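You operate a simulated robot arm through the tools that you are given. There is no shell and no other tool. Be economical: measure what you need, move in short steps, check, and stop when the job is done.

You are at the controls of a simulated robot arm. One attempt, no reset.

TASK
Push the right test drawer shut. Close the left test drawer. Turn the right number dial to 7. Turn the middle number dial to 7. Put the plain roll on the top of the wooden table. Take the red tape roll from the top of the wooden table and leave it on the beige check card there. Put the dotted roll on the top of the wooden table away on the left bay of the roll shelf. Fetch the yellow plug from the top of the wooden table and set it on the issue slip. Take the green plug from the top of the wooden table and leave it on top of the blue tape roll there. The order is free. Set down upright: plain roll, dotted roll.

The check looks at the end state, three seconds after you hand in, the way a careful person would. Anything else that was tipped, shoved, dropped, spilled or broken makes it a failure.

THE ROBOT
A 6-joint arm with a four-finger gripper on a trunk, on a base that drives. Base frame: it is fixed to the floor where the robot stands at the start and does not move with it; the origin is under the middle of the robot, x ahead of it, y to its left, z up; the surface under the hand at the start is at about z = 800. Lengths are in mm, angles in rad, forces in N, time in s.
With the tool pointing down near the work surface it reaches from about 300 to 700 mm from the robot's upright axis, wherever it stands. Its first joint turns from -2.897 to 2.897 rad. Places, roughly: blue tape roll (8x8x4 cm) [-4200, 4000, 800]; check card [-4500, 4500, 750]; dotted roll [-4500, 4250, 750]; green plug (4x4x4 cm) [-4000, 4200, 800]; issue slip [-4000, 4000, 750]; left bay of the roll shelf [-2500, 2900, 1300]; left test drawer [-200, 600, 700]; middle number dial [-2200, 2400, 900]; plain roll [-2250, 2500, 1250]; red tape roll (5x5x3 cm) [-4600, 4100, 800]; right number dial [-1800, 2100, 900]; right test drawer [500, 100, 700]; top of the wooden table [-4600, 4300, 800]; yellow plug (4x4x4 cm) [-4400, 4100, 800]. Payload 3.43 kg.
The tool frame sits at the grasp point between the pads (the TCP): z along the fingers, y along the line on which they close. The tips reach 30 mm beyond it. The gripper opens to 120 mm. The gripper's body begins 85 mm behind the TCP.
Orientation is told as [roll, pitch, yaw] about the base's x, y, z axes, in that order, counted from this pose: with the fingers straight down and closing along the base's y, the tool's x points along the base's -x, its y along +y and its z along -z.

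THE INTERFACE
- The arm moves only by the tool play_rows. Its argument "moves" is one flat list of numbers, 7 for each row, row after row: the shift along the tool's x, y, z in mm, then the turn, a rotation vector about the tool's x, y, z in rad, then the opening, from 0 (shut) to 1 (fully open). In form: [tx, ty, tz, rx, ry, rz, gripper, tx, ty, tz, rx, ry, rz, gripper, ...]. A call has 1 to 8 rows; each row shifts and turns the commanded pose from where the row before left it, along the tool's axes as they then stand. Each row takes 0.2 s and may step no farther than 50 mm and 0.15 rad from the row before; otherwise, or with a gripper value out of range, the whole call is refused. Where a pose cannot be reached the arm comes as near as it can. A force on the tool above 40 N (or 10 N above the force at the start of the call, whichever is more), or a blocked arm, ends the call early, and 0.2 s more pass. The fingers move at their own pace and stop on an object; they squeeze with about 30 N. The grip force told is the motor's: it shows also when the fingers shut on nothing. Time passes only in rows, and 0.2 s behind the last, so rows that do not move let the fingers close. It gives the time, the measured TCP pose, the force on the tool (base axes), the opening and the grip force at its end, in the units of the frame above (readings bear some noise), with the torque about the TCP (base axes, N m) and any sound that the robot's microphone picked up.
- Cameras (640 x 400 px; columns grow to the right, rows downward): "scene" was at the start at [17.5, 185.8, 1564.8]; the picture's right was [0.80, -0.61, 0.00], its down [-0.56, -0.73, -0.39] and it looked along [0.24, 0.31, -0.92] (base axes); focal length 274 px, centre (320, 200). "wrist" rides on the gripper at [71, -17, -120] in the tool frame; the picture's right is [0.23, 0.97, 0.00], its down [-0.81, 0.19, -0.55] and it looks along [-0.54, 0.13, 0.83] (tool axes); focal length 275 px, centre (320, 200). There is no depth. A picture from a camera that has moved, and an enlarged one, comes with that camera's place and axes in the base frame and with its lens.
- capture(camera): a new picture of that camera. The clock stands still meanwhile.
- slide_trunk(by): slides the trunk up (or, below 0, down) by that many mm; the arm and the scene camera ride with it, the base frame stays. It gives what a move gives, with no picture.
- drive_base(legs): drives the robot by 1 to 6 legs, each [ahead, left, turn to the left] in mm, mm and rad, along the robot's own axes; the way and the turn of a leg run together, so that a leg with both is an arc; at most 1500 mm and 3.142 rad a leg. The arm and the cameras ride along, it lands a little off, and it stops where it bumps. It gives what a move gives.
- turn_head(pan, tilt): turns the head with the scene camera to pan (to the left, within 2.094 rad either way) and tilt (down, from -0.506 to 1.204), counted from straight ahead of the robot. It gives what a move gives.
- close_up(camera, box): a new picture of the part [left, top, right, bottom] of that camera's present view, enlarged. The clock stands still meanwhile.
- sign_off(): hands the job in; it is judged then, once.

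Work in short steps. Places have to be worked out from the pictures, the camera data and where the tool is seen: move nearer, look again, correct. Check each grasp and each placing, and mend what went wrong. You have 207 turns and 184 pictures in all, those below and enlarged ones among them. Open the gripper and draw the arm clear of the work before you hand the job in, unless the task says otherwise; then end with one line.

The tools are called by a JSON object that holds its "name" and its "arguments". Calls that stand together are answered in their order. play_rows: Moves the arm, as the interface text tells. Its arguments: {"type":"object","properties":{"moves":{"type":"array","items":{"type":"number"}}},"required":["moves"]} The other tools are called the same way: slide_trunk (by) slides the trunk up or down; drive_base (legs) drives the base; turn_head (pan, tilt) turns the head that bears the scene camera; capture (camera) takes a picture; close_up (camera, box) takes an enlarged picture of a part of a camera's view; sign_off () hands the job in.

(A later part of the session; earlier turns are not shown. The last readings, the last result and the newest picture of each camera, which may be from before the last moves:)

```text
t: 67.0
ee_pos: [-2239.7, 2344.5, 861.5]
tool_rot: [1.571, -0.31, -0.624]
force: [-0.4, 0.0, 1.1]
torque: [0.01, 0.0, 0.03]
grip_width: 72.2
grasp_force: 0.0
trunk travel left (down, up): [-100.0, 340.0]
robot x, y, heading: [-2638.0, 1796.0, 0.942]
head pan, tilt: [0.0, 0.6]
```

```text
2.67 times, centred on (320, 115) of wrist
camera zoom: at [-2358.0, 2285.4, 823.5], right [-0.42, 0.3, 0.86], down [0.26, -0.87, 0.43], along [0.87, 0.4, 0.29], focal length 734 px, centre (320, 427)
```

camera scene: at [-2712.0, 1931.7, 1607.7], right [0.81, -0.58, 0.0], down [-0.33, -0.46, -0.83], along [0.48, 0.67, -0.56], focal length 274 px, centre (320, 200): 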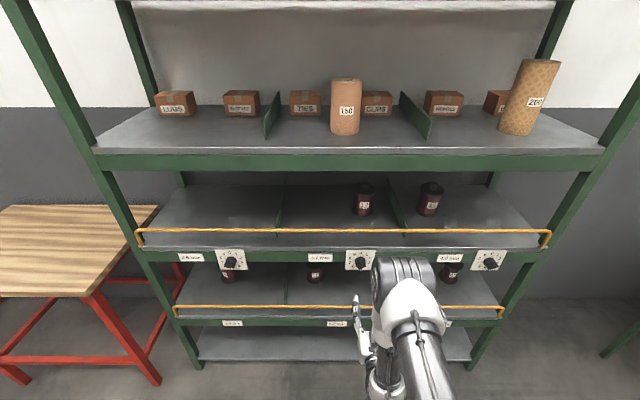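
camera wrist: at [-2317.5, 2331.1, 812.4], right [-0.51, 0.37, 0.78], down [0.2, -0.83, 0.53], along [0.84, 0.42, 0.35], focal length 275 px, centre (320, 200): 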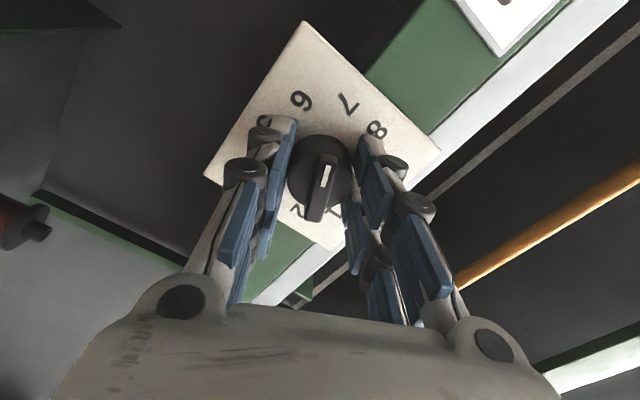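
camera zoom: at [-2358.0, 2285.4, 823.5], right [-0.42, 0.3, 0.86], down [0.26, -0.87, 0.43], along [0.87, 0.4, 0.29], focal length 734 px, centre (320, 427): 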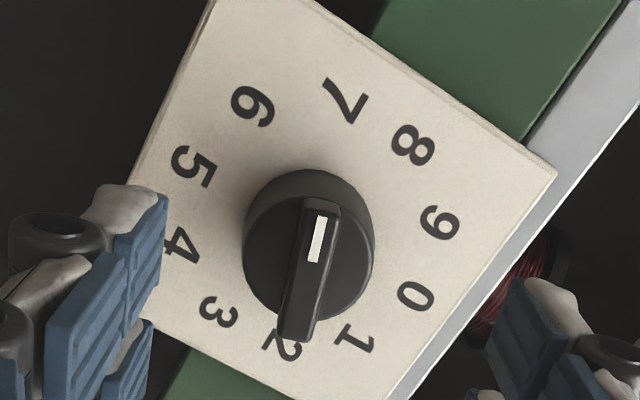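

The pointer lines up with 7 on the middle dial. I rotate the hand back, and strafe ~478 mm right to the right dial.

{"name": "play_rows", "arguments": {"moves": [0, 0, -10, 0, 0, -0.145, 0.6, 0, 0, -10, 0, 0, -0.145, 0.6, 0, 0, 0, 0, 0, -0.145, 0.6, 0, 0, 0, 0, 0, -0.145, 0.6, 0, 0, 0, 0, 0, -0.145, 0.6, 0, 0, 0, 0, 0, -0.145, 0.6, 0, 0, 0, 0, 0, -0.145, 0.6, 0, 0, 0, 0, 0, -0.145, 0.6]}}

{"name": "drive_base", "arguments": {"legs": [[0, -478, 0.01]]}}

{"name": "capture", "arguments": {"camera": "wrist"}}

```text
t: 68.8
ee_pos: [-2250.8, 2328.2, 861.1]
tool_rot: [1.571, -1.472, -0.628]
force: [0.3, -0.9, 0.4]
torque: [-0.03, -0.01, 0.0]
grip_width: 72.0
grasp_force: 0.1
trunk travel left (down, up): [-100.0, 340.0]
robot x, y, heading: [-2638.9, 1794.5, 0.949]
head pan, tilt: [0.0, 0.6]
```

```text
t: 71.7
ee_pos: [-1859.2, 2050.6, 861.1]
tool_rot: [1.573, -1.47, -0.614]
force: [0.1, -0.5, 0.0]
torque: [-0.01, -0.01, 0.01]
grip_width: 72.4
grasp_force: 0.2
trunk travel left (down, up): [-100.0, 340.0]
robot x, y, heading: [-2240.1, 1514.5, 0.96]
head pan, tilt: [0.0, 0.6]
```

```text
147 pictures are left
camera wrist: at [-1918.9, 1948.3, 787.6], right [-0.81, 0.57, -0.13], down [-0.41, -0.39, 0.83], along [0.42, 0.72, 0.55], focal length 275 px, centre (320, 200)
```

wrist: 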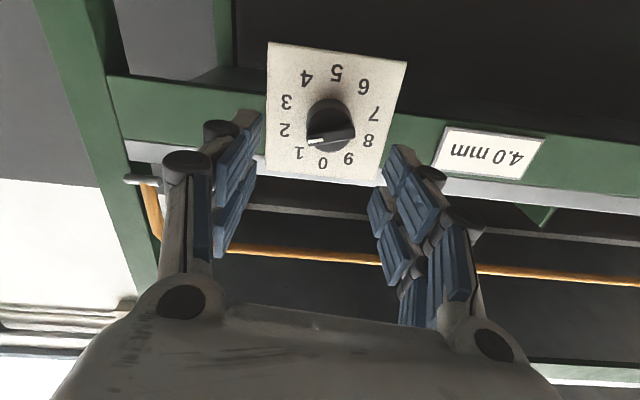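

{"name": "close_up", "arguments": {"camera": "wrist", "box": [240, 30, 420, 190]}}

{"name": "close_up", "arguments": {"camera": "scene", "box": [310, 230, 430, 305]}}

```text
2.50 times, centred on (330, 110) of wrist
camera zoom: at [-1918.9, 1948.3, 787.6], right [-0.81, 0.57, -0.13], down [-0.41, -0.39, 0.83], along [0.42, 0.72, 0.55], focal length 688 px, centre (295, 425)
```

zoom: 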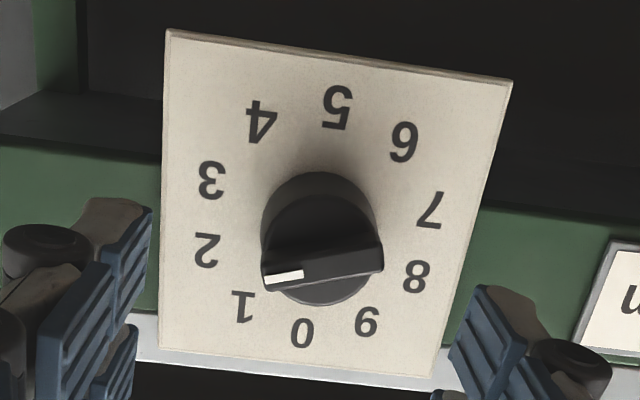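

```text
5.33 times, centred on (370, 268) of scene
camera zoom: at [-2316.5, 1648.5, 1607.8], right [0.82, -0.57, 0.0], down [-0.32, -0.46, -0.83], along [0.47, 0.68, -0.56], focal length 1463 px, centre (53, -160)
```

zoom: 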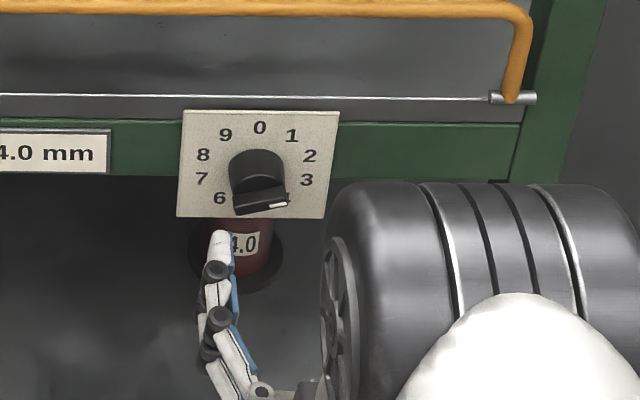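

The right dial stands at 2, so it needs +180° clockwise. The knob is 86 mm ahead and 7 mm left; I first wind the hand back 0.4 rad, approach and grip.

{"name": "play_rows", "arguments": {"moves": [0, 7, 0, 0, 0, -0.1, 0.6, 0, 0, 30, 0, 0, -0.15, 0.6, 0, 0, 20, 0, 0, -0.15, 0.6, 0, 0, 18, 0, 0, 0, 0.6, 0, 0, 0, 0, 0, 0, 0, 0, 0, 0, 0, 0, 0, 0, 0, 0, 0, 0, 0, 0, 0, 0, 0, 0, 0, 0, 0, 0]}}

{"name": "capture", "arguments": {"camera": "wrist"}}

```text
t: 73.5
ee_pos: [-1826.9, 2111.1, 860.2]
tool_rot: [-1.57, -1.272, 2.529]
force: [-0.1, 0.8, -1.0]
torque: [-0.05, 0.03, -0.07]
grip_width: 35.5
grasp_force: 37.7
trunk travel left (down, up): [-100.0, 340.0]
robot x, y, heading: [-2244.9, 1514.0, 0.96]
head pan, tilt: [0.0, 0.6]
```

```text
144 pictures are left
camera wrist: at [-1862.9, 1993.7, 796.8], right [-0.71, 0.49, -0.51], down [-0.66, -0.21, 0.72], along [0.25, 0.84, 0.48], focal length 275 px, centre (320, 200)
```

wrist: 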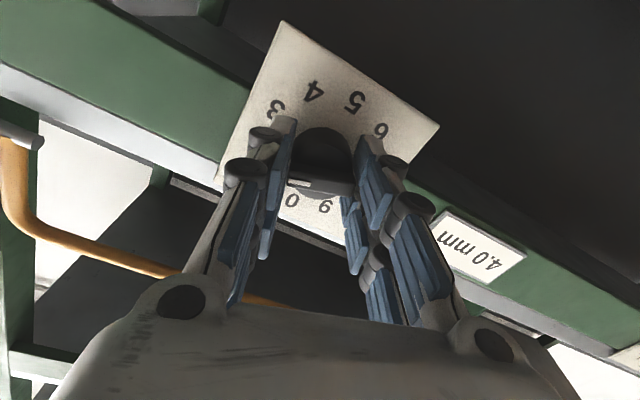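

Gripped. I turn +1.57 rad, then release and back off.

{"name": "play_rows", "arguments": {"moves": [0, 0, 0, 0, 0, 0.145, 0, 0, 0, 0, 0, 0, 0.145, 0, 0, 0, 0, 0, 0, 0.145, 0, 0, 0, 0, 0, 0, 0.145, 0, 0, 0, 0, 0, 0, 0.145, 0, 0, 0, 0, 0, 0, 0.145, 0, 0, 0, 0, 0, 0, 0.145, 0, 0, 0, 0, 0, 0, 0.145, 0]}}

{"name": "play_rows", "arguments": {"moves": [0, 0, 0, 0, 0, 0.14, 0, 0, 0, 0, 0, 0, 0.14, 0, 0, 0, 0, 0, 0, 0.13, 0, 0, 0, 0, 0, 0, 0, 0, 0, 0, 0, 0, 0, 0, 0.6, 0, 0, 0, 0, 0, 0, 0.6, 0, 0, -40, 0, 0, 0, 0.6]}}

{"name": "capture", "arguments": {"camera": "wrist"}}

```text
t: 75.3
ee_pos: [-1825.8, 2111.2, 860.2]
tool_rot: [1.565, -0.708, -0.61]
force: [8.4, 3.0, -9.9]
torque: [0.32, -0.28, -0.77]
grip_width: 35.1
grasp_force: 44.8
trunk travel left (down, up): [-100.0, 340.0]
robot x, y, heading: [-2246.4, 1513.6, 0.955]
head pan, tilt: [0.0, 0.6]
```

```text
t: 76.9
ee_pos: [-1849.4, 2074.7, 862.5]
tool_rot: [1.571, -0.3, -0.612]
force: [0.2, -0.3, -0.9]
torque: [0.0, 0.01, -0.04]
grip_width: 72.0
grasp_force: 0.2
trunk travel left (down, up): [-100.0, 340.0]
robot x, y, heading: [-2244.9, 1508.1, 0.957]
head pan, tilt: [0.0, 0.6]
```

```text
143 pictures are left
camera wrist: at [-1968.2, 2015.4, 824.7], right [-0.42, 0.29, 0.86], down [0.27, -0.87, 0.42], along [0.87, 0.41, 0.28], focal length 275 px, centre (320, 200)
```

wrist: 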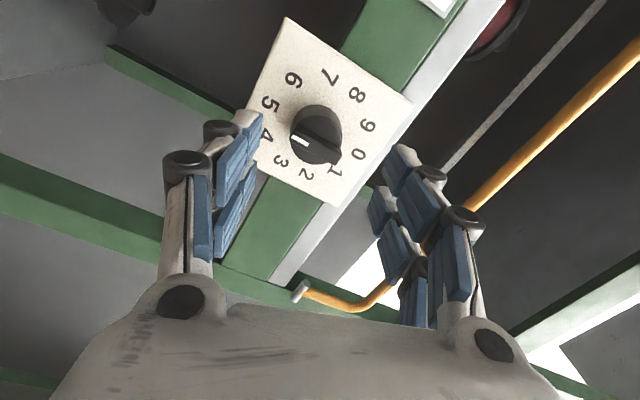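

The dial is midway (≈4.5) as planned. I wind the hand back, re-approach and re-grip.

{"name": "play_rows", "arguments": {"moves": [0, 0, 0, 0, 0, -0.145, 0.6, 0, 0, 0, 0, 0, -0.145, 0.6, 0, 0, 0, 0, 0, -0.145, 0.6, 0, 0, 0, 0, 0, -0.145, 0.6, 0, 0, 0, 0, 0, -0.145, 0.6, 0, 0, 0, 0, 0, -0.145, 0.6, 0, 0, 0, 0, 0, -0.145, 0.6, 0, 0, 0, 0, 0, -0.145, 0.6]}}

{"name": "play_rows", "arguments": {"moves": [0, 0, 0, 0, 0, -0.14, 0.6, 0, 0, 0, 0, 0, -0.14, 0.6, 0, 0, 20, 0, 0, -0.13, 0.6, 0, 0, 20, 0, 0, 0, 0.6, 0, 0, 0, 0, 0, 0, 0, 0, 0, 0, 0, 0, 0, 0, 0, 0, 0, 0, 0, 0, 0, 0, 0, 0, 0, 0, 0, 0]}}

{"name": "play_rows", "arguments": {"moves": [0, 0, 0, 0, 0, 0.145, 0, 0, 0, 0, 0, 0, 0.145, 0, 0, 0, 0, 0, 0, 0.145, 0, 0, 0, 0, 0, 0, 0.145, 0, 0, 0, 0, 0, 0, 0.145, 0, 0, 0, 0, 0, 0, 0.145, 0, 0, 0, 0, 0, 0, 0.145, 0, 0, 0, 0, 0, 0, 0.145, 0]}}

{"name": "play_rows", "arguments": {"moves": [0, 0, 0, 0, 0, 0.14, 0, 0, 0, 0, 0, 0, 0.14, 0, 0, 0, 0, 0, 0, 0.13, 0, 0, 0, 0, 0, 0, 0, 0, 0, 0, 0, 0, 0, 0, 0.6, 0, 0, 0, 0, 0, 0, 0.6, 0, 0, -40, 0, 0, 0, 0.6]}}

{"name": "close_up", "arguments": {"camera": "wrist", "box": [230, 10, 430, 220]}}

```text
t: 78.7
ee_pos: [-1849.8, 2076.8, 861.7]
tool_rot: [1.571, -1.465, -0.612]
force: [-0.1, -0.7, -0.5]
torque: [0.0, -0.01, 0.0]
grip_width: 72.1
grasp_force: 0.0
trunk travel left (down, up): [-100.0, 340.0]
robot x, y, heading: [-2241.0, 1511.2, 0.959]
head pan, tilt: [0.0, 0.6]
```

```text
t: 80.5
ee_pos: [-1826.7, 2111.0, 862.4]
tool_rot: [-1.57, -1.27, 2.529]
force: [-2.7, 2.9, -2.8]
torque: [-0.1, 0.08, 0.2]
grip_width: 36.0
grasp_force: 38.2
trunk travel left (down, up): [-100.0, 340.0]
robot x, y, heading: [-2239.5, 1515.5, 0.955]
head pan, tilt: [0.0, 0.6]
```

```text
t: 82.3
ee_pos: [-1823.3, 2108.8, 861.3]
tool_rot: [1.57, -0.707, -0.616]
force: [7.3, -2.2, -1.3]
torque: [0.48, -0.35, -0.95]
grip_width: 35.4
grasp_force: 45.4
trunk travel left (down, up): [-100.0, 340.0]
robot x, y, heading: [-2243.9, 1513.7, 0.957]
head pan, tilt: [0.0, 0.6]
```

```text
t: 83.9
ee_pos: [-1847.6, 2077.2, 860.6]
tool_rot: [1.573, -0.3, -0.613]
force: [0.0, -0.9, -0.7]
torque: [0.0, 0.0, 0.02]
grip_width: 72.1
grasp_force: 0.2
trunk travel left (down, up): [-100.0, 340.0]
robot x, y, heading: [-2244.8, 1513.7, 0.958]
head pan, tilt: [0.0, 0.6]
```

```text
1.90 times, centred on (330, 115) of wrist
camera zoom: at [-1967.3, 2016.6, 822.8], right [-0.42, 0.29, 0.86], down [0.27, -0.87, 0.42], along [0.87, 0.41, 0.28], focal length 524 px, centre (301, 362)
```

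zoom: 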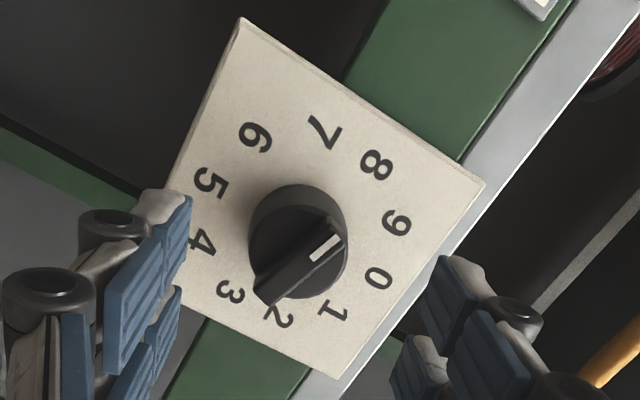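

The dial has detents: half steps snapped upward, so it's now at 8. I re-grip here and turn back one step (-0.63 rad).

{"name": "play_rows", "arguments": {"moves": [0, 0, 20, 0, 0, 0, 0.6, 0, 0, 20, 0, 0, 0, 0.6, 0, 0, 0, 0, 0, 0, 0, 0, 0, 0, 0, 0, 0, 0, 0, 0, 0, 0, 0, 0, 0, 0, 0, 0, 0, 0, 0, 0]}}

{"name": "play_rows", "arguments": {"moves": [0, 0, 0, 0, 0, -0.13, 0, 0, 0, 0, 0, 0, -0.13, 0, 0, 0, 0, 0, 0, -0.13, 0, 0, 0, 0, 0, 0, -0.13, 0, 0, 0, 0, 0, 0, -0.11, 0, 0, 0, 0, 0, 0, 0, 0, 0, 0, 0, 0, 0, 0, 0.6, 0, 0, 0, 0, 0, 0, 0.6]}}

{"name": "play_rows", "arguments": {"moves": [0, 0, -30, 0, 0, 0, 0.6, 0, 0, -20, 0, 0, 0, 0.6]}}

{"name": "close_up", "arguments": {"camera": "wrist", "box": [230, 10, 430, 220]}}

```text
t: 85.3
ee_pos: [-1827.4, 2109.6, 859.2]
tool_rot: [1.568, -0.3, -0.611]
force: [-0.4, -1.0, -7.1]
torque: [-0.19, 0.11, -0.08]
grip_width: 35.3
grasp_force: 38.0
trunk travel left (down, up): [-100.0, 340.0]
robot x, y, heading: [-2249.5, 1511.7, 0.959]
head pan, tilt: [0.0, 0.6]
```

```text
t: 87.1
ee_pos: [-1824.6, 2111.6, 863.4]
tool_rot: [1.575, -0.933, -0.615]
force: [-0.2, 0.2, 1.0]
torque: [0.01, 0.03, 0.02]
grip_width: 71.7
grasp_force: 0.1
trunk travel left (down, up): [-100.0, 340.0]
robot x, y, heading: [-2244.9, 1512.2, 0.956]
head pan, tilt: [0.0, 0.6]
```

```text
t: 87.7
ee_pos: [-1854.8, 2069.5, 861.8]
tool_rot: [1.573, -0.931, -0.614]
force: [0.0, -0.5, -0.3]
torque: [-0.01, 0.0, 0.01]
grip_width: 72.1
grasp_force: 0.1
trunk travel left (down, up): [-100.0, 340.0]
robot x, y, heading: [-2242.2, 1513.2, 0.959]
head pan, tilt: [0.0, 0.6]
```

```text
1.90 times, centred on (330, 115) of wrist
camera zoom: at [-1946.0, 1989.4, 794.5], right [-0.75, 0.53, 0.4], down [-0.05, -0.64, 0.76], along [0.66, 0.56, 0.51], focal length 524 px, centre (301, 362)
```

zoom: 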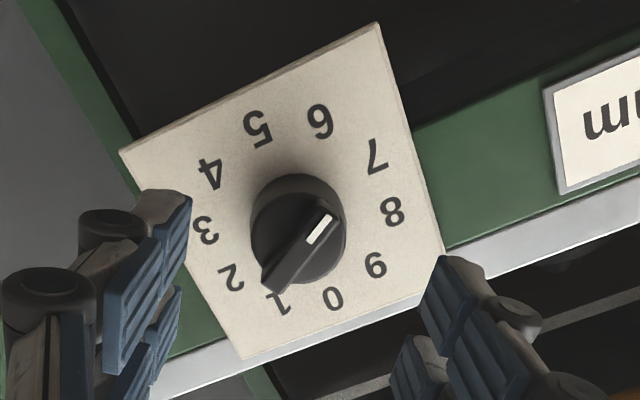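

Pointer is close to 7; I back the hand away and look closer from both cameras to be sure.

{"name": "play_rows", "arguments": {"moves": [0, 0, -40, 0, 0, -0.145, 0.6, 0, 0, -40, 0, 0, -0.145, 0.6, 0, 0, -20, 0, 0, -0.145, 0.6, 0, 0, 0, 0, 0, -0.145, 0.6, 0, 0, 0, 0, 0, -0.06, 0.6]}}

{"name": "close_up", "arguments": {"camera": "wrist", "box": [270, 0, 400, 90]}}

{"name": "close_up", "arguments": {"camera": "scene", "box": [320, 235, 420, 295]}}

```text
t: 88.9
ee_pos: [-1912.1, 1988.5, 861.2]
tool_rot: [-1.573, -1.57, 2.531]
force: [0.0, 1.0, 0.6]
torque: [0.01, 0.0, -0.02]
grip_width: 72.1
grasp_force: 0.0
trunk travel left (down, up): [-100.0, 340.0]
robot x, y, heading: [-2243.3, 1508.8, 0.96]
head pan, tilt: [0.0, 0.6]
```

```text
4.44 times, centred on (335, 45) of wrist
camera zoom: at [-1966.3, 1882.3, 789.1], right [-0.8, 0.56, -0.23], down [-0.48, -0.34, 0.81], along [0.37, 0.76, 0.54], focal length 1224 px, centre (253, 889)
```

zoom: 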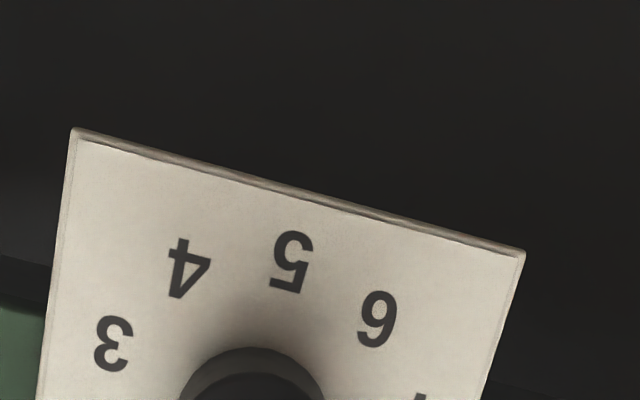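

```text
6.40 times, centred on (370, 265) of scene
camera zoom: at [-2316.8, 1648.8, 1607.7], right [0.82, -0.57, 0.0], down [-0.32, -0.46, -0.83], along [0.47, 0.68, -0.56], focal length 1755 px, centre (0, -216)
```

zoom: 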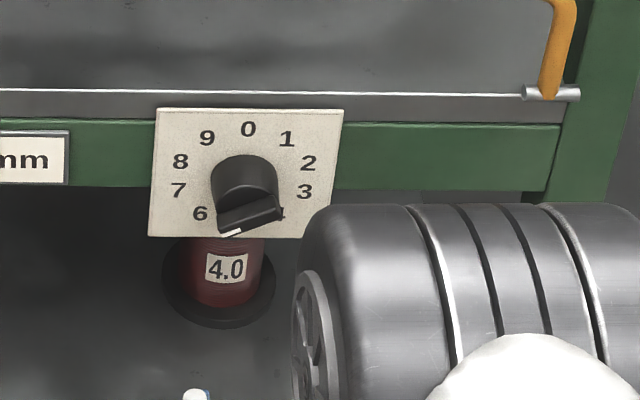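

The right dial sits slightly short of 7 (≈6.7). I look with the wrist camera at the whole dial to measure.

{"name": "close_up", "arguments": {"camera": "wrist", "box": [250, 20, 400, 140]}}

```text
3.33 times, centred on (325, 80) of wrist
camera zoom: at [-1966.3, 1882.3, 789.1], right [-0.8, 0.56, -0.23], down [-0.48, -0.34, 0.81], along [0.37, 0.76, 0.54], focal length 918 px, centre (303, 600)
```

zoom: 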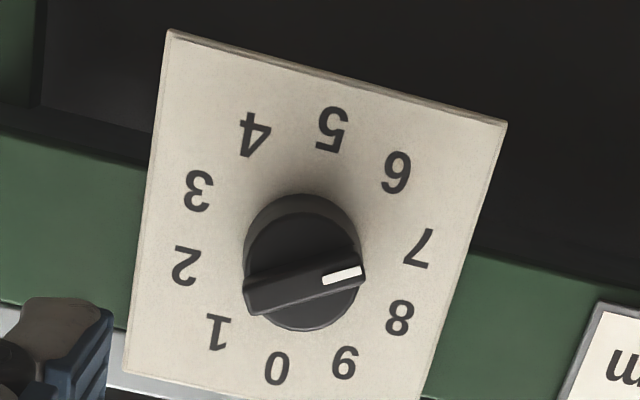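

It reads ≈6.65. The ridge ends overhang the disc, so I'll grip perpendicular to the ridge (hand at +1.05 rad) and turn +0.2.

{"name": "play_rows", "arguments": {"moves": [0, 0, 20, 0, 0, 0.15, 0.6, 0, 0, 20, 0, 0, 0.15, 0.6, 0, 0, 20, 0, 0, 0.15, 0.6, 0, 0, 20, 0, 0, 0.15, 0.6, 0, 0, 20, 0, 0, 0.15, 0.6, 0, 0, 20, 0, 0, 0.15, 0.6, 0, 0, 20, 0, 0, 0.15, 0.6, 0, 0, 10, 0, 0, 0, 0.6]}}

{"name": "play_rows", "arguments": {"moves": [0, 0, 0, 0, 0, 0, 0, 0, 0, 0, 0, 0, 0, 0, 0, 0, 0, 0, 0, 0, 0, 0, 0, 0, 0, 0, 0.1, 0, 0, 0, 0, 0, 0, 0.1, 0, 0, 0, 0, 0, 0, 0, 0, 0, 0, 0, 0, 0, 0, 0.6, 0, 0, 0, 0, 0, 0, 0.6]}}

{"name": "play_rows", "arguments": {"moves": [0, 0, -40, 0, 0, -0.145, 0.6, 0, 0, -40, 0, 0, -0.145, 0.6, 0, 0, -40, 0, 0, -0.145, 0.6, 0, 0, -30, 0, 0, -0.145, 0.6, 0, 0, 0, 0, 0, -0.145, 0.6, 0, 0, 0, 0, 0, -0.145, 0.6, 0, 0, 0, 0, 0, -0.145, 0.6, 0, 0, 0, 0, 0, -0.145, 0.6]}}

{"name": "close_up", "arguments": {"camera": "wrist", "box": [250, 20, 400, 140]}}

```text
t: 90.7
ee_pos: [-1825.3, 2108.9, 861.7]
tool_rot: [1.571, -0.521, -0.614]
force: [0.0, -0.2, -0.1]
torque: [0.03, 0.02, -0.02]
grip_width: 71.8
grasp_force: 0.1
trunk travel left (down, up): [-100.0, 340.0]
robot x, y, heading: [-2243.0, 1511.6, 0.958]
head pan, tilt: [0.0, 0.6]
```

```text
t: 92.5
ee_pos: [-1826.0, 2110.6, 862.6]
tool_rot: [1.572, -0.321, -0.611]
force: [0.3, 0.1, 0.3]
torque: [0.0, 0.02, 0.0]
grip_width: 72.2
grasp_force: 0.0
trunk travel left (down, up): [-100.0, 340.0]
robot x, y, heading: [-2242.7, 1514.7, 0.959]
head pan, tilt: [0.0, 0.6]
```

```text
t: 94.3
ee_pos: [-1911.3, 1987.4, 861.4]
tool_rot: [1.574, -1.484, -0.614]
force: [-0.3, 0.8, 0.4]
torque: [0.02, 0.03, 0.02]
grip_width: 71.8
grasp_force: 0.0
trunk travel left (down, up): [-100.0, 340.0]
robot x, y, heading: [-2242.3, 1512.2, 0.958]
head pan, tilt: [0.0, 0.6]
```

```text
3.33 times, centred on (325, 80) of wrist
camera zoom: at [-1971.0, 1884.9, 788.0], right [-0.81, 0.57, -0.15], down [-0.42, -0.38, 0.82], along [0.41, 0.73, 0.55], focal length 918 px, centre (303, 600)
```

zoom: 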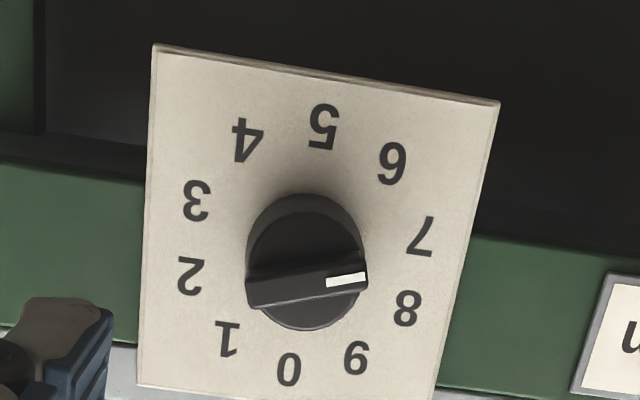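

The right dial now reads 7 (ridge parallel to the 2–7 line). Next the plain roll (~90 mm dia, base about [-2172, 2560, 1315]): strafe left 545 mm and raise the trunk, then look.

{"name": "drive_base", "arguments": {"legs": [[-100, 545, 0]]}}

{"name": "slide_trunk", "arguments": {"by": 340}}

{"name": "play_rows", "arguments": {"moves": [-45, 0, 0, 0, 0, -0.09, 1, -45, 0, 0, 0, 0, 0, 1, -45, 0, 0, 0, 0, 0, 1, -45, 0, 0, 0, 0, 0, 1, 0, 0, 0, 0, 0, 0, 1]}}

{"name": "capture", "arguments": {"camera": "scene"}}

{"name": "capture", "arguments": {"camera": "wrist"}}

```text
t: 97.5
ee_pos: [-2407.0, 2213.6, 861.3]
tool_rot: [1.573, -1.482, -0.622]
force: [-0.2, -0.9, -0.1]
torque: [-0.05, 0.04, -0.01]
grip_width: 72.0
grasp_force: 0.1
trunk travel left (down, up): [-100.0, 340.0]
robot x, y, heading: [-2741.1, 1743.7, 0.949]
head pan, tilt: [0.0, 0.6]
```

```text
t: 100.8
ee_pos: [-2406.6, 2213.3, 1201.7]
tool_rot: [1.57, -1.482, -0.622]
force: [0.5, -0.2, -0.2]
torque: [-0.02, 0.01, 0.0]
grip_width: 71.8
grasp_force: 0.0
trunk travel left (down, up): [-440.0, 0.0]
robot x, y, heading: [-2744.8, 1742.6, 0.95]
head pan, tilt: [0.0, 0.6]
```

```text
t: 102.0
ee_pos: [-2402.6, 2212.5, 1381.8]
tool_rot: [-0.766, -1.57, 1.715]
force: [0.3, -0.4, -0.5]
torque: [-0.01, 0.01, 0.0]
grip_width: 119.9
grasp_force: 0.1
trunk travel left (down, up): [-440.0, 0.0]
robot x, y, heading: [-2743.7, 1749.3, 0.947]
head pan, tilt: [0.0, 0.6]
```

```text
136 pictures are left
camera scene: at [-2813.0, 1879.5, 1947.6], right [0.81, -0.58, 0.0], down [-0.33, -0.46, -0.82], along [0.48, 0.67, -0.57], focal length 274 px, centre (320, 200)
```

scene: 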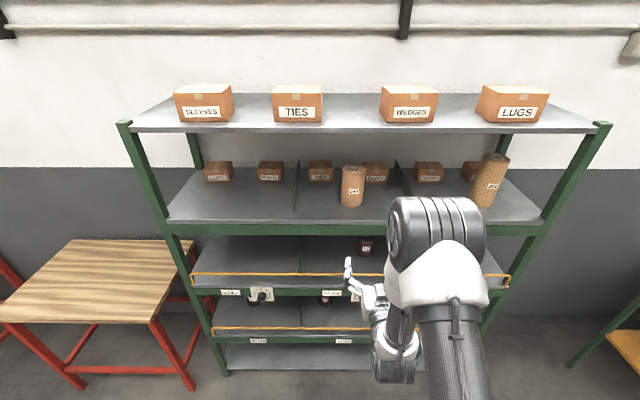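

```text
135 pictures are left
camera wrist: at [-2456.2, 2107.2, 1310.2], right [-0.79, 0.57, -0.23], down [-0.48, -0.34, 0.81], along [0.38, 0.75, 0.54], focal length 275 px, centre (320, 200)
```

wrist: 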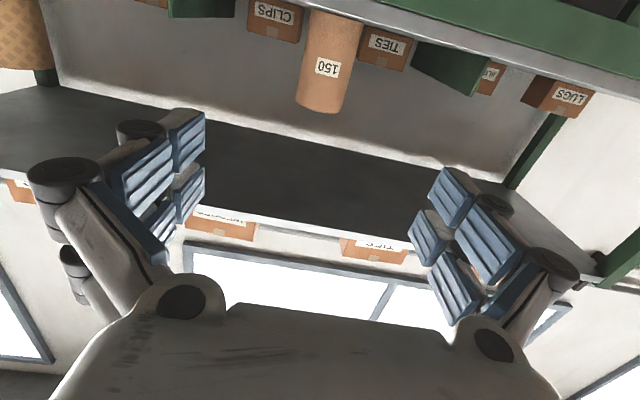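

Roll axis estimated at about [-2182, 2547], base z≈1305, i.e. 400 mm ahead of TCP. I raise 34 mm, shift 14 mm left and drive 250 mm ahead, then re-look.

{"name": "play_rows", "arguments": {"moves": [-34, 14, 0, 0, 0, 0, 1, 0, 0, 0, 0, 0, 0, 1]}}

{"name": "drive_base", "arguments": {"legs": [[250, 0, 0]]}}

{"name": "capture", "arguments": {"camera": "wrist"}}

{"name": "capture", "arguments": {"camera": "scene"}}

```text
t: 102.6
ee_pos: [-2412.2, 2222.0, 1414.5]
tool_rot: [-0.158, -1.57, 1.106]
force: [0.4, 0.4, 0.0]
torque: [0.01, -0.02, 0.02]
grip_width: 120.1
grasp_force: 0.1
trunk travel left (down, up): [-440.0, 0.0]
robot x, y, heading: [-2740.9, 1741.6, 0.948]
head pan, tilt: [0.0, 0.6]
```

```text
t: 104.4
ee_pos: [-2268.4, 2419.1, 1415.8]
tool_rot: [-1.379, -1.57, 2.325]
force: [-0.3, -0.3, -0.4]
torque: [-0.01, -0.03, 0.02]
grip_width: 120.3
grasp_force: 0.0
trunk travel left (down, up): [-440.0, 0.0]
robot x, y, heading: [-2596.1, 1942.8, 0.947]
head pan, tilt: [0.0, 0.6]
```

```text
134 pictures are left
camera wrist: at [-2324.0, 2314.0, 1343.7], right [-0.79, 0.57, -0.23], down [-0.48, -0.34, 0.81], along [0.38, 0.75, 0.54], focal length 275 px, centre (320, 200)
```

wrist: 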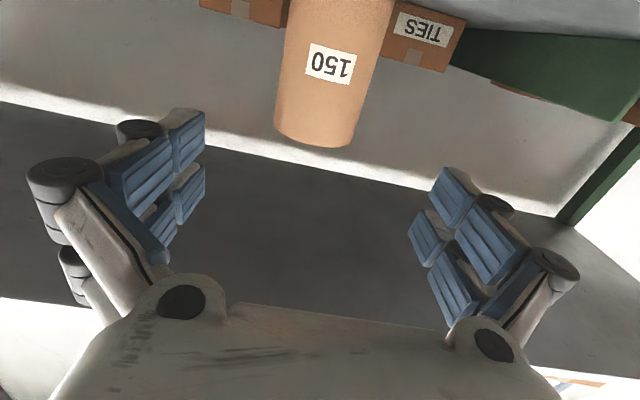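

```text
133 pictures are left
camera scene: at [-2669.6, 2078.9, 1947.7], right [0.81, -0.58, 0.0], down [-0.33, -0.46, -0.83], along [0.48, 0.67, -0.56], focal length 274 px, centre (320, 200)
```

scene: 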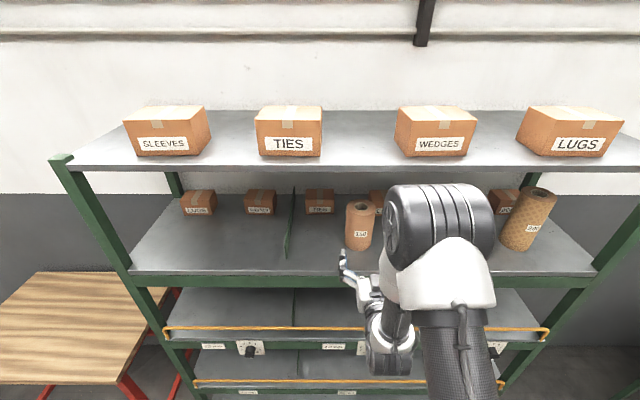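

Triangulated again: roll Ø≈80, top z≈1449, base≈1299, axis 176 mm ahead of TCP, laterally aligned. I lower 15 mm, drive 100 mm ahead, then advance the rest with the arm.

{"name": "play_rows", "arguments": {"moves": [15, 0, 0, 0, 0, 0, 1]}}

{"name": "drive_base", "arguments": {"legs": [[100, 0, 0]]}}

{"name": "capture", "arguments": {"camera": "wrist"}}

```text
t: 104.8
ee_pos: [-2269.1, 2419.6, 1399.6]
tool_rot: [-1.745, -1.57, 2.69]
force: [-0.4, 0.3, -0.5]
torque: [0.01, -0.04, 0.0]
grip_width: 120.3
grasp_force: 0.0
trunk travel left (down, up): [-440.0, 0.0]
robot x, y, heading: [-2598.9, 1940.6, 0.949]
head pan, tilt: [0.0, 0.6]
```

```text
t: 106.0
ee_pos: [-2211.3, 2502.2, 1399.2]
tool_rot: [-1.485, -1.568, 2.43]
force: [0.0, 0.5, 0.0]
torque: [0.04, -0.01, 0.0]
grip_width: 120.0
grasp_force: 0.0
trunk travel left (down, up): [-440.0, 0.0]
robot x, y, heading: [-2536.6, 2025.9, 0.945]
head pan, tilt: [0.0, 0.6]
```

```text
132 pictures are left
camera wrist: at [-2265.5, 2396.0, 1327.9], right [-0.79, 0.57, -0.23], down [-0.48, -0.34, 0.81], along [0.38, 0.75, 0.54], focal length 275 px, centre (320, 200)
```

wrist: 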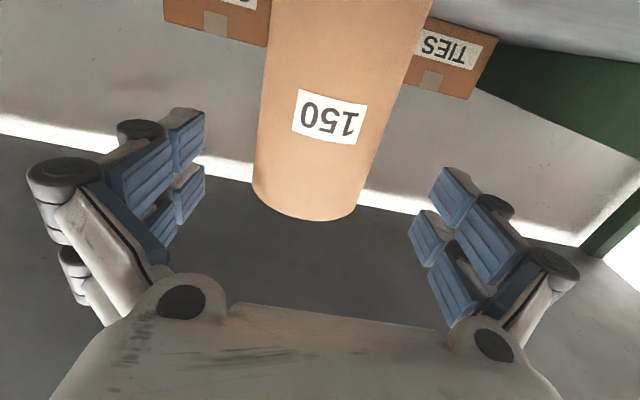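

Consistent: axis 77 mm ahead and centred between the fingers. I advance 75 mm and close.

{"name": "play_rows", "arguments": {"moves": [0, 0, 25, 0, 0, 0, 1, 0, 0, 25, 0, 0, 0, 1, 0, 0, 25, 0, 0, 0, 1, 0, 0, 0, 0, 0, 0, 0, 0, 0, 0, 0, 0, 0, 0, 0, 0, 0, 0, 0, 0, 0, 0, 0, 0, 0, 0, 0, 0]}}

{"name": "capture", "arguments": {"camera": "wrist"}}

```text
t: 107.5
ee_pos: [-2167.2, 2562.6, 1400.5]
tool_rot: [-1.764, -1.57, 2.709]
force: [0.8, -0.7, 0.5]
torque: [0.1, 0.18, 0.0]
grip_width: 88.9
grasp_force: 30.1
trunk travel left (down, up): [-440.0, 0.0]
robot x, y, heading: [-2541.8, 2025.4, 0.951]
head pan, tilt: [0.0, 0.6]
```

```text
131 pictures are left
camera wrist: at [-2221.1, 2456.8, 1327.7], right [-0.79, 0.57, -0.23], down [-0.48, -0.34, 0.81], along [0.38, 0.75, 0.54], focal length 275 px, centre (320, 200)
```

wrist: 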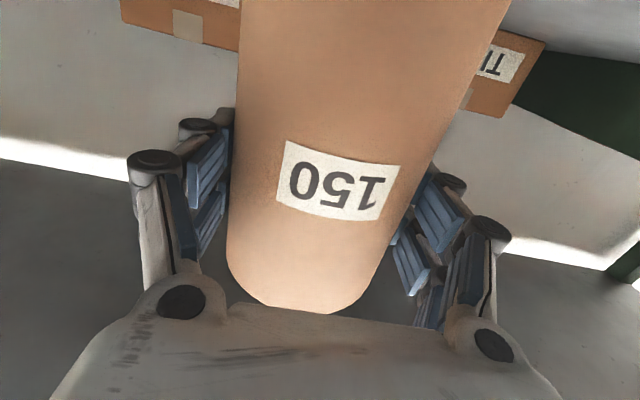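

Gripped at 88.9 mm. I lift 40 mm and check the weight.

{"name": "play_rows", "arguments": {"moves": [-10, 0, 0, 0, 0, 0, 0, -15, 0, 0, 0, 0, 0, 0, -15, 0, 0, 0, 0, 0, 0, 0, 0, 0, 0, 0, 0, 0]}}

{"name": "capture", "arguments": {"camera": "scene"}}

```text
t: 108.5
ee_pos: [-2166.9, 2562.3, 1439.9]
tool_rot: [-0.507, -1.57, 1.456]
force: [-0.2, -0.4, -5.6]
torque: [0.0, -0.02, 0.03]
grip_width: 88.6
grasp_force: 30.0
trunk travel left (down, up): [-440.0, 0.0]
robot x, y, heading: [-2536.3, 2022.1, 0.949]
head pan, tilt: [0.0, 0.6]
```

```text
130 pictures are left
camera scene: at [-2610.6, 2160.9, 1947.6], right [0.81, -0.58, 0.0], down [-0.33, -0.46, -0.82], along [0.48, 0.67, -0.57], focal length 274 px, centre (320, 200)
```

scene: 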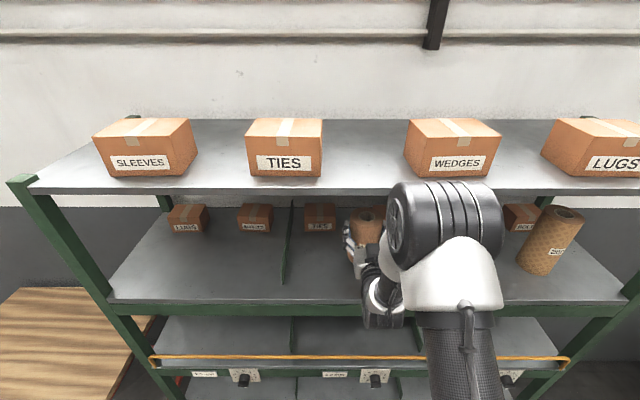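

The roll is held firmly (5.6 N). I back out 450 mm, then strafe 2.75 m left to the far wooden table and look.

{"name": "drive_base", "arguments": {"legs": [[-450, 0, 0], [0, 1375, -0.015], [0, 1375, -0.015]]}}

{"name": "turn_head", "arguments": {"pan": 0.2, "tilt": 0.6}}

{"name": "capture", "arguments": {"camera": "scene"}}

```text
t: 124.1
ee_pos: [-4518.8, 3874.9, 1439.2]
tool_rot: [-0.896, -1.569, 1.757]
force: [0.5, -0.3, -6.1]
torque: [-0.04, 0.0, 0.0]
grip_width: 89.1
grasp_force: 29.8
trunk travel left (down, up): [-440.0, 0.0]
robot x, y, heading: [-4938.1, 3371.7, 0.863]
head pan, tilt: [0.0, 0.6]
```

```text
t: 124.9
ee_pos: [-4517.4, 3874.3, 1438.3]
tool_rot: [-0.504, -1.57, 1.363]
force: [1.2, 0.4, -7.5]
torque: [0.0, 0.03, -0.06]
grip_width: 88.7
grasp_force: 30.2
trunk travel left (down, up): [-440.0, 0.0]
robot x, y, heading: [-4936.6, 3369.9, 0.856]
head pan, tilt: [0.201, 0.6]
```

```text
129 pictures are left
camera scene: at [-5009.9, 3523.2, 1947.7], right [0.87, -0.49, 0.0], down [-0.28, -0.49, -0.82], along [0.4, 0.72, -0.57], focal length 274 px, centre (320, 200)
```

scene: 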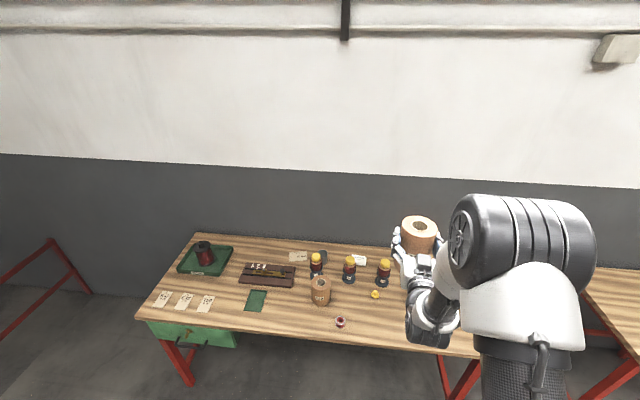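

The far table is in view. I zoom in on the objects.

{"name": "close_up", "arguments": {"camera": "scene", "box": [230, 235, 420, 345]}}

{"name": "close_up", "arguments": {"camera": "scene", "box": [130, 225, 330, 345]}}

```text
3.37 times, centred on (325, 290) of scene
camera zoom: at [-5009.9, 3523.2, 1947.7], right [0.87, -0.49, 0.0], down [-0.28, -0.49, -0.82], along [0.4, 0.72, -0.57], focal length 924 px, centre (303, -103)
```

zoom: 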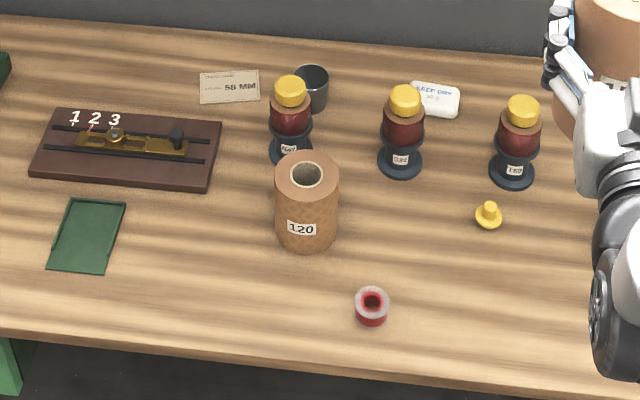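

```text
3.20 times, centred on (230, 285) of scene
camera zoom: at [-5009.9, 3523.2, 1947.7], right [0.87, -0.49, 0.0], down [-0.28, -0.49, -0.82], along [0.4, 0.72, -0.57], focal length 878 px, centre (608, -72)
```

zoom: 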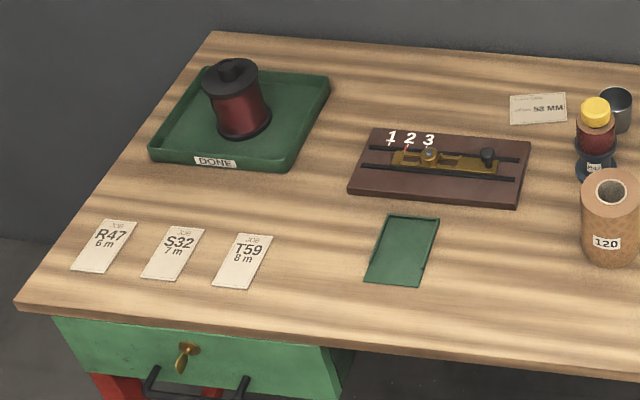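

Spot chosen for the plain roll: about [-4782, 4261], between the green card and the dotted roll. I square up (heading ≈0.955), shift left, lower the trunk, keeping the roll in front of the table edge, then look.

{"name": "drive_base", "arguments": {"legs": [[-60, 0, 0.095], [0, 375, 0]]}}

{"name": "slide_trunk", "arguments": {"by": -340}}

{"name": "turn_head", "arguments": {"pan": -0.1, "tilt": 0.7}}

{"name": "capture", "arguments": {"camera": "scene"}}

```text
t: 127.8
ee_pos: [-4914.8, 4080.8, 1438.7]
tool_rot: [-0.776, -1.57, 1.735]
force: [0.8, 0.7, -5.6]
torque: [-0.04, -0.01, -0.03]
grip_width: 88.8
grasp_force: 30.0
trunk travel left (down, up): [-440.0, 0.0]
robot x, y, heading: [-5280.4, 3540.8, 0.96]
head pan, tilt: [0.201, 0.6]
```

```text
t: 131.2
ee_pos: [-4914.5, 4081.9, 1099.6]
tool_rot: [-0.638, -1.569, 1.597]
force: [0.7, -0.8, -5.3]
torque: [-0.03, 0.06, -0.04]
grip_width: 88.7
grasp_force: 29.3
trunk travel left (down, up): [-100.0, 340.0]
robot x, y, heading: [-5281.9, 3535.2, 0.957]
head pan, tilt: [0.201, 0.6]
```

```text
t: 132.0
ee_pos: [-4914.8, 4082.4, 1097.9]
tool_rot: [-0.578, -1.57, 1.534]
force: [0.2, -0.2, -6.3]
torque: [-0.03, 0.04, 0.04]
grip_width: 88.8
grasp_force: 30.5
trunk travel left (down, up): [-100.0, 340.0]
robot x, y, heading: [-5281.6, 3539.7, 0.96]
head pan, tilt: [-0.099, 0.7]
```

```text
126 pictures are left
camera scene: at [-5349.2, 3666.7, 1599.1], right [0.76, -0.65, 0.0], down [-0.42, -0.49, -0.76], along [0.5, 0.58, -0.64], focal length 274 px, centre (320, 200)
```

scene: 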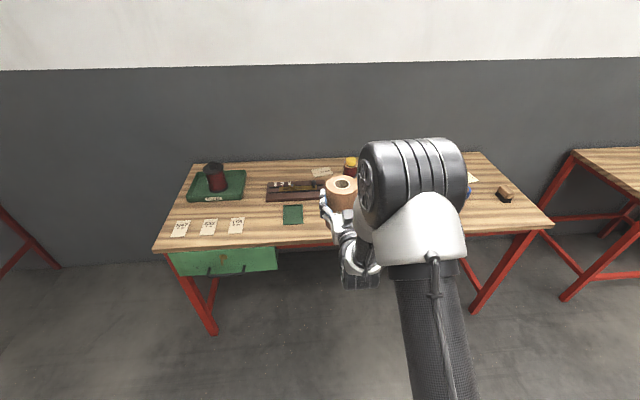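

Green card triangulates consistently at z=800. I lower the hand to ~930 (roll bottom ≈829), and drive forward 222 mm to the spot.

{"name": "play_rows", "arguments": {"moves": [42, 0, 0, 0, 0, 0, 0, 42, 0, 0, 0, 0, 0, 0, 42, 0, 0, 0, 0, 0, 0, 42, 0, 0, 0, 0, 0, 0, 0, -6, 0, 0, 0, 0, 0]}}

{"name": "drive_base", "arguments": {"legs": [[222, 0, 0]]}}

{"name": "capture", "arguments": {"camera": "scene"}}

{"name": "capture", "arguments": {"camera": "wrist"}}

```text
t: 133.2
ee_pos: [-4909.7, 4079.3, 930.9]
tool_rot: [-0.819, -1.569, 1.777]
force: [-0.6, -0.6, -6.5]
torque: [-0.04, 0.01, 0.01]
grip_width: 88.8
grasp_force: 30.6
trunk travel left (down, up): [-100.0, 340.0]
robot x, y, heading: [-5281.5, 3541.6, 0.96]
head pan, tilt: [-0.099, 0.7]
```

```text
t: 134.8
ee_pos: [-4781.8, 4261.0, 930.9]
tool_rot: [-0.417, -1.568, 1.376]
force: [0.0, 0.6, -6.4]
torque: [-0.03, 0.04, -0.02]
grip_width: 88.8
grasp_force: 29.9
trunk travel left (down, up): [-100.0, 340.0]
robot x, y, heading: [-5151.8, 3718.0, 0.957]
head pan, tilt: [-0.099, 0.7]
```

```text
125 pictures are left
camera scene: at [-5221.6, 3848.2, 1599.0], right [0.76, -0.65, 0.0], down [-0.42, -0.49, -0.76], along [0.5, 0.58, -0.65], focal length 274 px, centre (320, 200)
```

scene: 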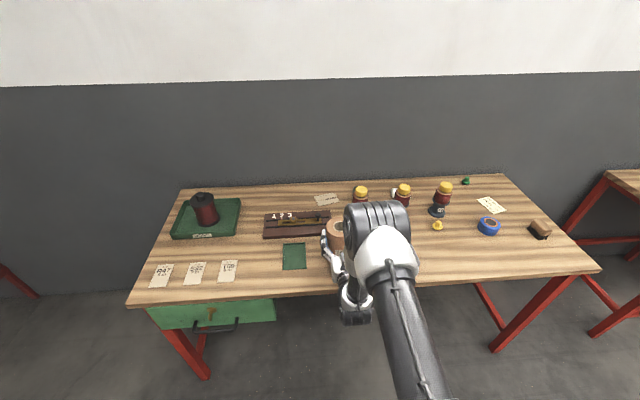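

```text
124 pictures are left
camera wrist: at [-4836.5, 4154.5, 859.0], right [-0.8, 0.56, -0.23], down [-0.47, -0.34, 0.81], along [0.38, 0.76, 0.54], focal length 275 px, centre (320, 200)
```

wrist: 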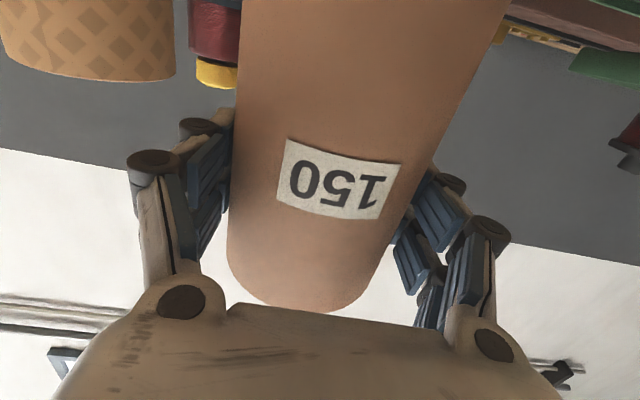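

The roll hangs over the chosen spot. I lower it slowly until contact.

{"name": "play_rows", "arguments": {"moves": [8, 0, 0, 0, 0, 0, 0, 8, 0, 0, 0, 0, 0, 0, 4, 0, 0, 0, 0, 0, 0, 2, 0, 0, 0, 0, 0, 0, 2, 0, 0, 0, 0, 0, 0, 2, 0, 0, 0, 0, 0, 0, 2, 0, 0, 0, 0, 0, 0]}}

```text
t: 136.4
ee_pos: [-4783.4, 4262.1, 903.6]
tool_rot: [-0.467, -1.569, 1.425]
force: [0.9, -0.1, -6.0]
torque: [-0.05, 0.01, 0.03]
grip_width: 88.7
grasp_force: 29.7
trunk travel left (down, up): [-100.0, 340.0]
robot x, y, heading: [-5157.1, 3718.1, 0.96]
head pan, tilt: [-0.099, 0.7]
```

{"name": "play_rows", "arguments": {"moves": [2, 0, 0, 0, 0, 0, 0, 2, 0, 0, 0, 0, 0, 0, 2, 0, 0, 0, 0, 0, 0]}}

{"name": "close_up", "arguments": {"camera": "scene", "box": [270, 190, 390, 280]}}

```text
t: 137.2
ee_pos: [-4783.3, 4260.7, 900.6]
tool_rot: [-3.021, -1.568, -2.305]
force: [-1.5, -2.3, 11.1]
torque: [-0.5, 0.63, 0.06]
grip_width: 88.9
grasp_force: 29.8
trunk travel left (down, up): [-100.0, 340.0]
robot x, y, heading: [-5156.5, 3718.7, 0.957]
head pan, tilt: [-0.099, 0.7]
```

```text
4.44 times, centred on (330, 235) of scene
camera zoom: at [-5223.0, 3846.0, 1599.3], right [0.76, -0.65, 0.0], down [-0.42, -0.49, -0.77], along [0.5, 0.58, -0.64], focal length 1219 px, centre (276, 44)
```

zoom: 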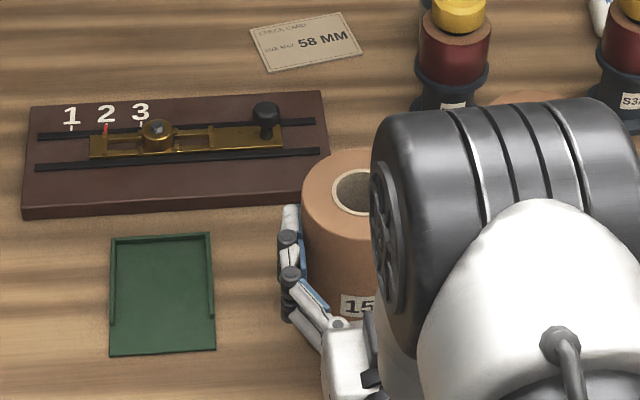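

Contact is made (upward 11 N). I ease 1 mm, open the fingers and draw straight back.

{"name": "play_rows", "arguments": {"moves": [-1, 0, 0, 0, 0, 0, 0, 0, 0, 0, 0, 0, 0, 1, 0, 0, 0, 0, 0, 0, 1, 0, 0, 0, 0, 0, 0, 1, 0, 0, -30, 0, 0, 0, 1, 0, 0, -40, 0, 0, 0, 1, 0, 0, -40, 0, 0, 0, 1]}}

{"name": "capture", "arguments": {"camera": "wrist"}}

```text
t: 138.8
ee_pos: [-4845.6, 4168.8, 897.7]
tool_rot: [-1.149, -1.569, 2.108]
force: [-0.3, 0.2, 0.0]
torque: [0.01, -0.01, 0.01]
grip_width: 120.2
grasp_force: 0.1
trunk travel left (down, up): [-100.0, 340.0]
robot x, y, heading: [-5154.8, 3717.9, 0.957]
head pan, tilt: [-0.099, 0.7]
```

```text
122 pictures are left
camera wrist: at [-4899.6, 4062.4, 825.6], right [-0.8, 0.56, -0.23], down [-0.48, -0.34, 0.81], along [0.37, 0.76, 0.54], focal length 275 px, centre (320, 200)
```

wrist: 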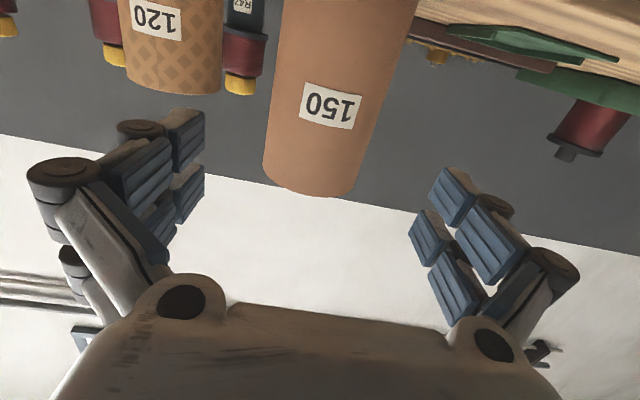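

The plain roll stands upright on the table. Next the red tape roll: back off, raise the hand and turn the tool back to pointing down.

{"name": "drive_base", "arguments": {"legs": [[-100, 0, -0.022]]}}

{"name": "play_rows", "arguments": {"moves": [-45, 0, 0, 0, 0, 0, 1, -45, 0, 0, 0, 0, 0, 1, -45, 0, 0, 0, 0, 0, 1, -45, 0, 0, 0, 0, 0, 1, -30, 0, 0, 0, 0, 0, 1, 0, 0, 0, 0, 0.143, 0, 0.7, 0, 0, 0, 0, 0.143, 0, 0.7, 0, 0, 0, 0, 0.143, 0, 0.7]}}

{"name": "play_rows", "arguments": {"moves": [0, 0, 0, 0, 0.143, 0, 0.7, 0, 0, 0, 0, 0.143, 0, 0.7, 0, 0, 0, 0, 0.143, 0, 0.7, 0, 0, 0, 0, 0.143, 0, 0.7, 0, 0, 0, 0, 0.143, 0, 0.7, 0, 0, 0, 0, 0.143, 0, 0.7, 0, 0, 0, 0, 0.143, 0, 0.7, 0, 0, 0, 0, 0.14, 0, 0.7]}}

{"name": "drive_base", "arguments": {"legs": [[0, -225, 0], [290, 0, 0]]}}

{"name": "capture", "arguments": {"camera": "wrist"}}

{"name": "capture", "arguments": {"camera": "scene"}}

```text
t: 140.0
ee_pos: [-4895.4, 4082.0, 897.4]
tool_rot: [-0.997, -1.569, 1.935]
force: [-0.1, -0.3, -0.2]
torque: [0.0, 0.0, -0.01]
grip_width: 119.9
grasp_force: 0.0
trunk travel left (down, up): [-100.0, 340.0]
robot x, y, heading: [-5213.3, 3639.0, 0.943]
head pan, tilt: [-0.099, 0.7]
```

```text
t: 141.8
ee_pos: [-4895.7, 4080.9, 1107.6]
tool_rot: [-0.004, -1.139, 0.944]
force: [0.6, -0.8, -0.3]
torque: [0.04, 0.02, 0.0]
grip_width: 84.0
grasp_force: 0.1
trunk travel left (down, up): [-100.0, 340.0]
robot x, y, heading: [-5210.5, 3637.4, 0.935]
head pan, tilt: [-0.099, 0.7]
```

```text
t: 143.6
ee_pos: [-4896.5, 4081.7, 1107.9]
tool_rot: [-0.001, 0.004, 0.939]
force: [0.0, -0.1, -0.2]
torque: [-0.04, 0.01, 0.02]
grip_width: 84.1
grasp_force: 0.0
trunk travel left (down, up): [-100.0, 340.0]
robot x, y, heading: [-5217.2, 3635.7, 0.941]
head pan, tilt: [-0.099, 0.7]
```

```text
t: 146.9
ee_pos: [-4547.7, 4193.9, 1107.1]
tool_rot: [-0.002, 0.001, 0.946]
force: [0.0, 1.2, -0.2]
torque: [0.0, 0.02, 0.0]
grip_width: 84.1
grasp_force: 0.0
trunk travel left (down, up): [-100.0, 340.0]
robot x, y, heading: [-4860.1, 3743.9, 0.946]
head pan, tilt: [-0.099, 0.7]
```

```text
121 pictures are left
camera wrist: at [-4573.4, 4128.2, 1227.4], right [-0.92, 0.38, 0.0], down [0.32, 0.77, 0.55], along [0.21, 0.51, -0.83], focal length 275 px, centre (320, 200)
```

wrist: 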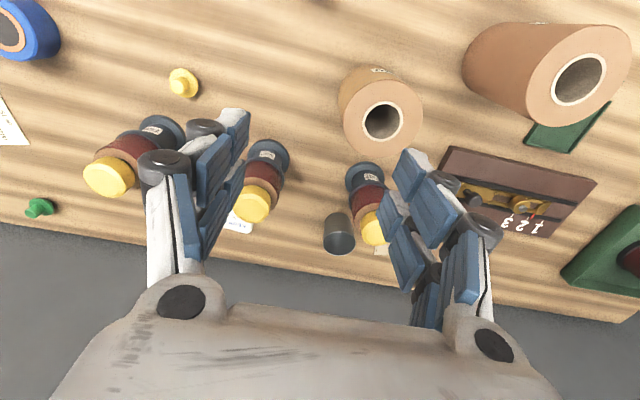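

```text
120 pictures are left
camera scene: at [-4927.7, 3876.2, 1599.0], right [0.75, -0.66, 0.0], down [-0.43, -0.48, -0.76], along [0.51, 0.57, -0.64], focal length 274 px, centre (320, 200)
```

scene: 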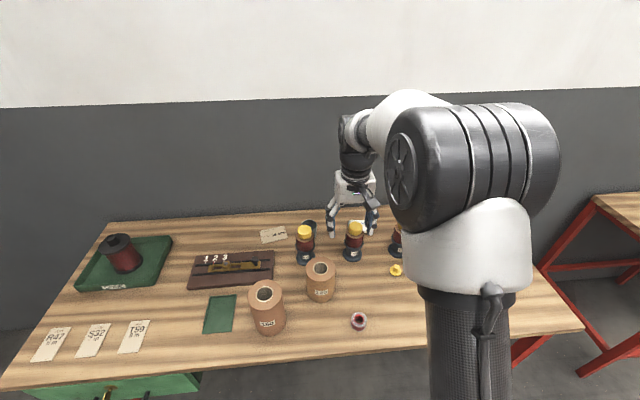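

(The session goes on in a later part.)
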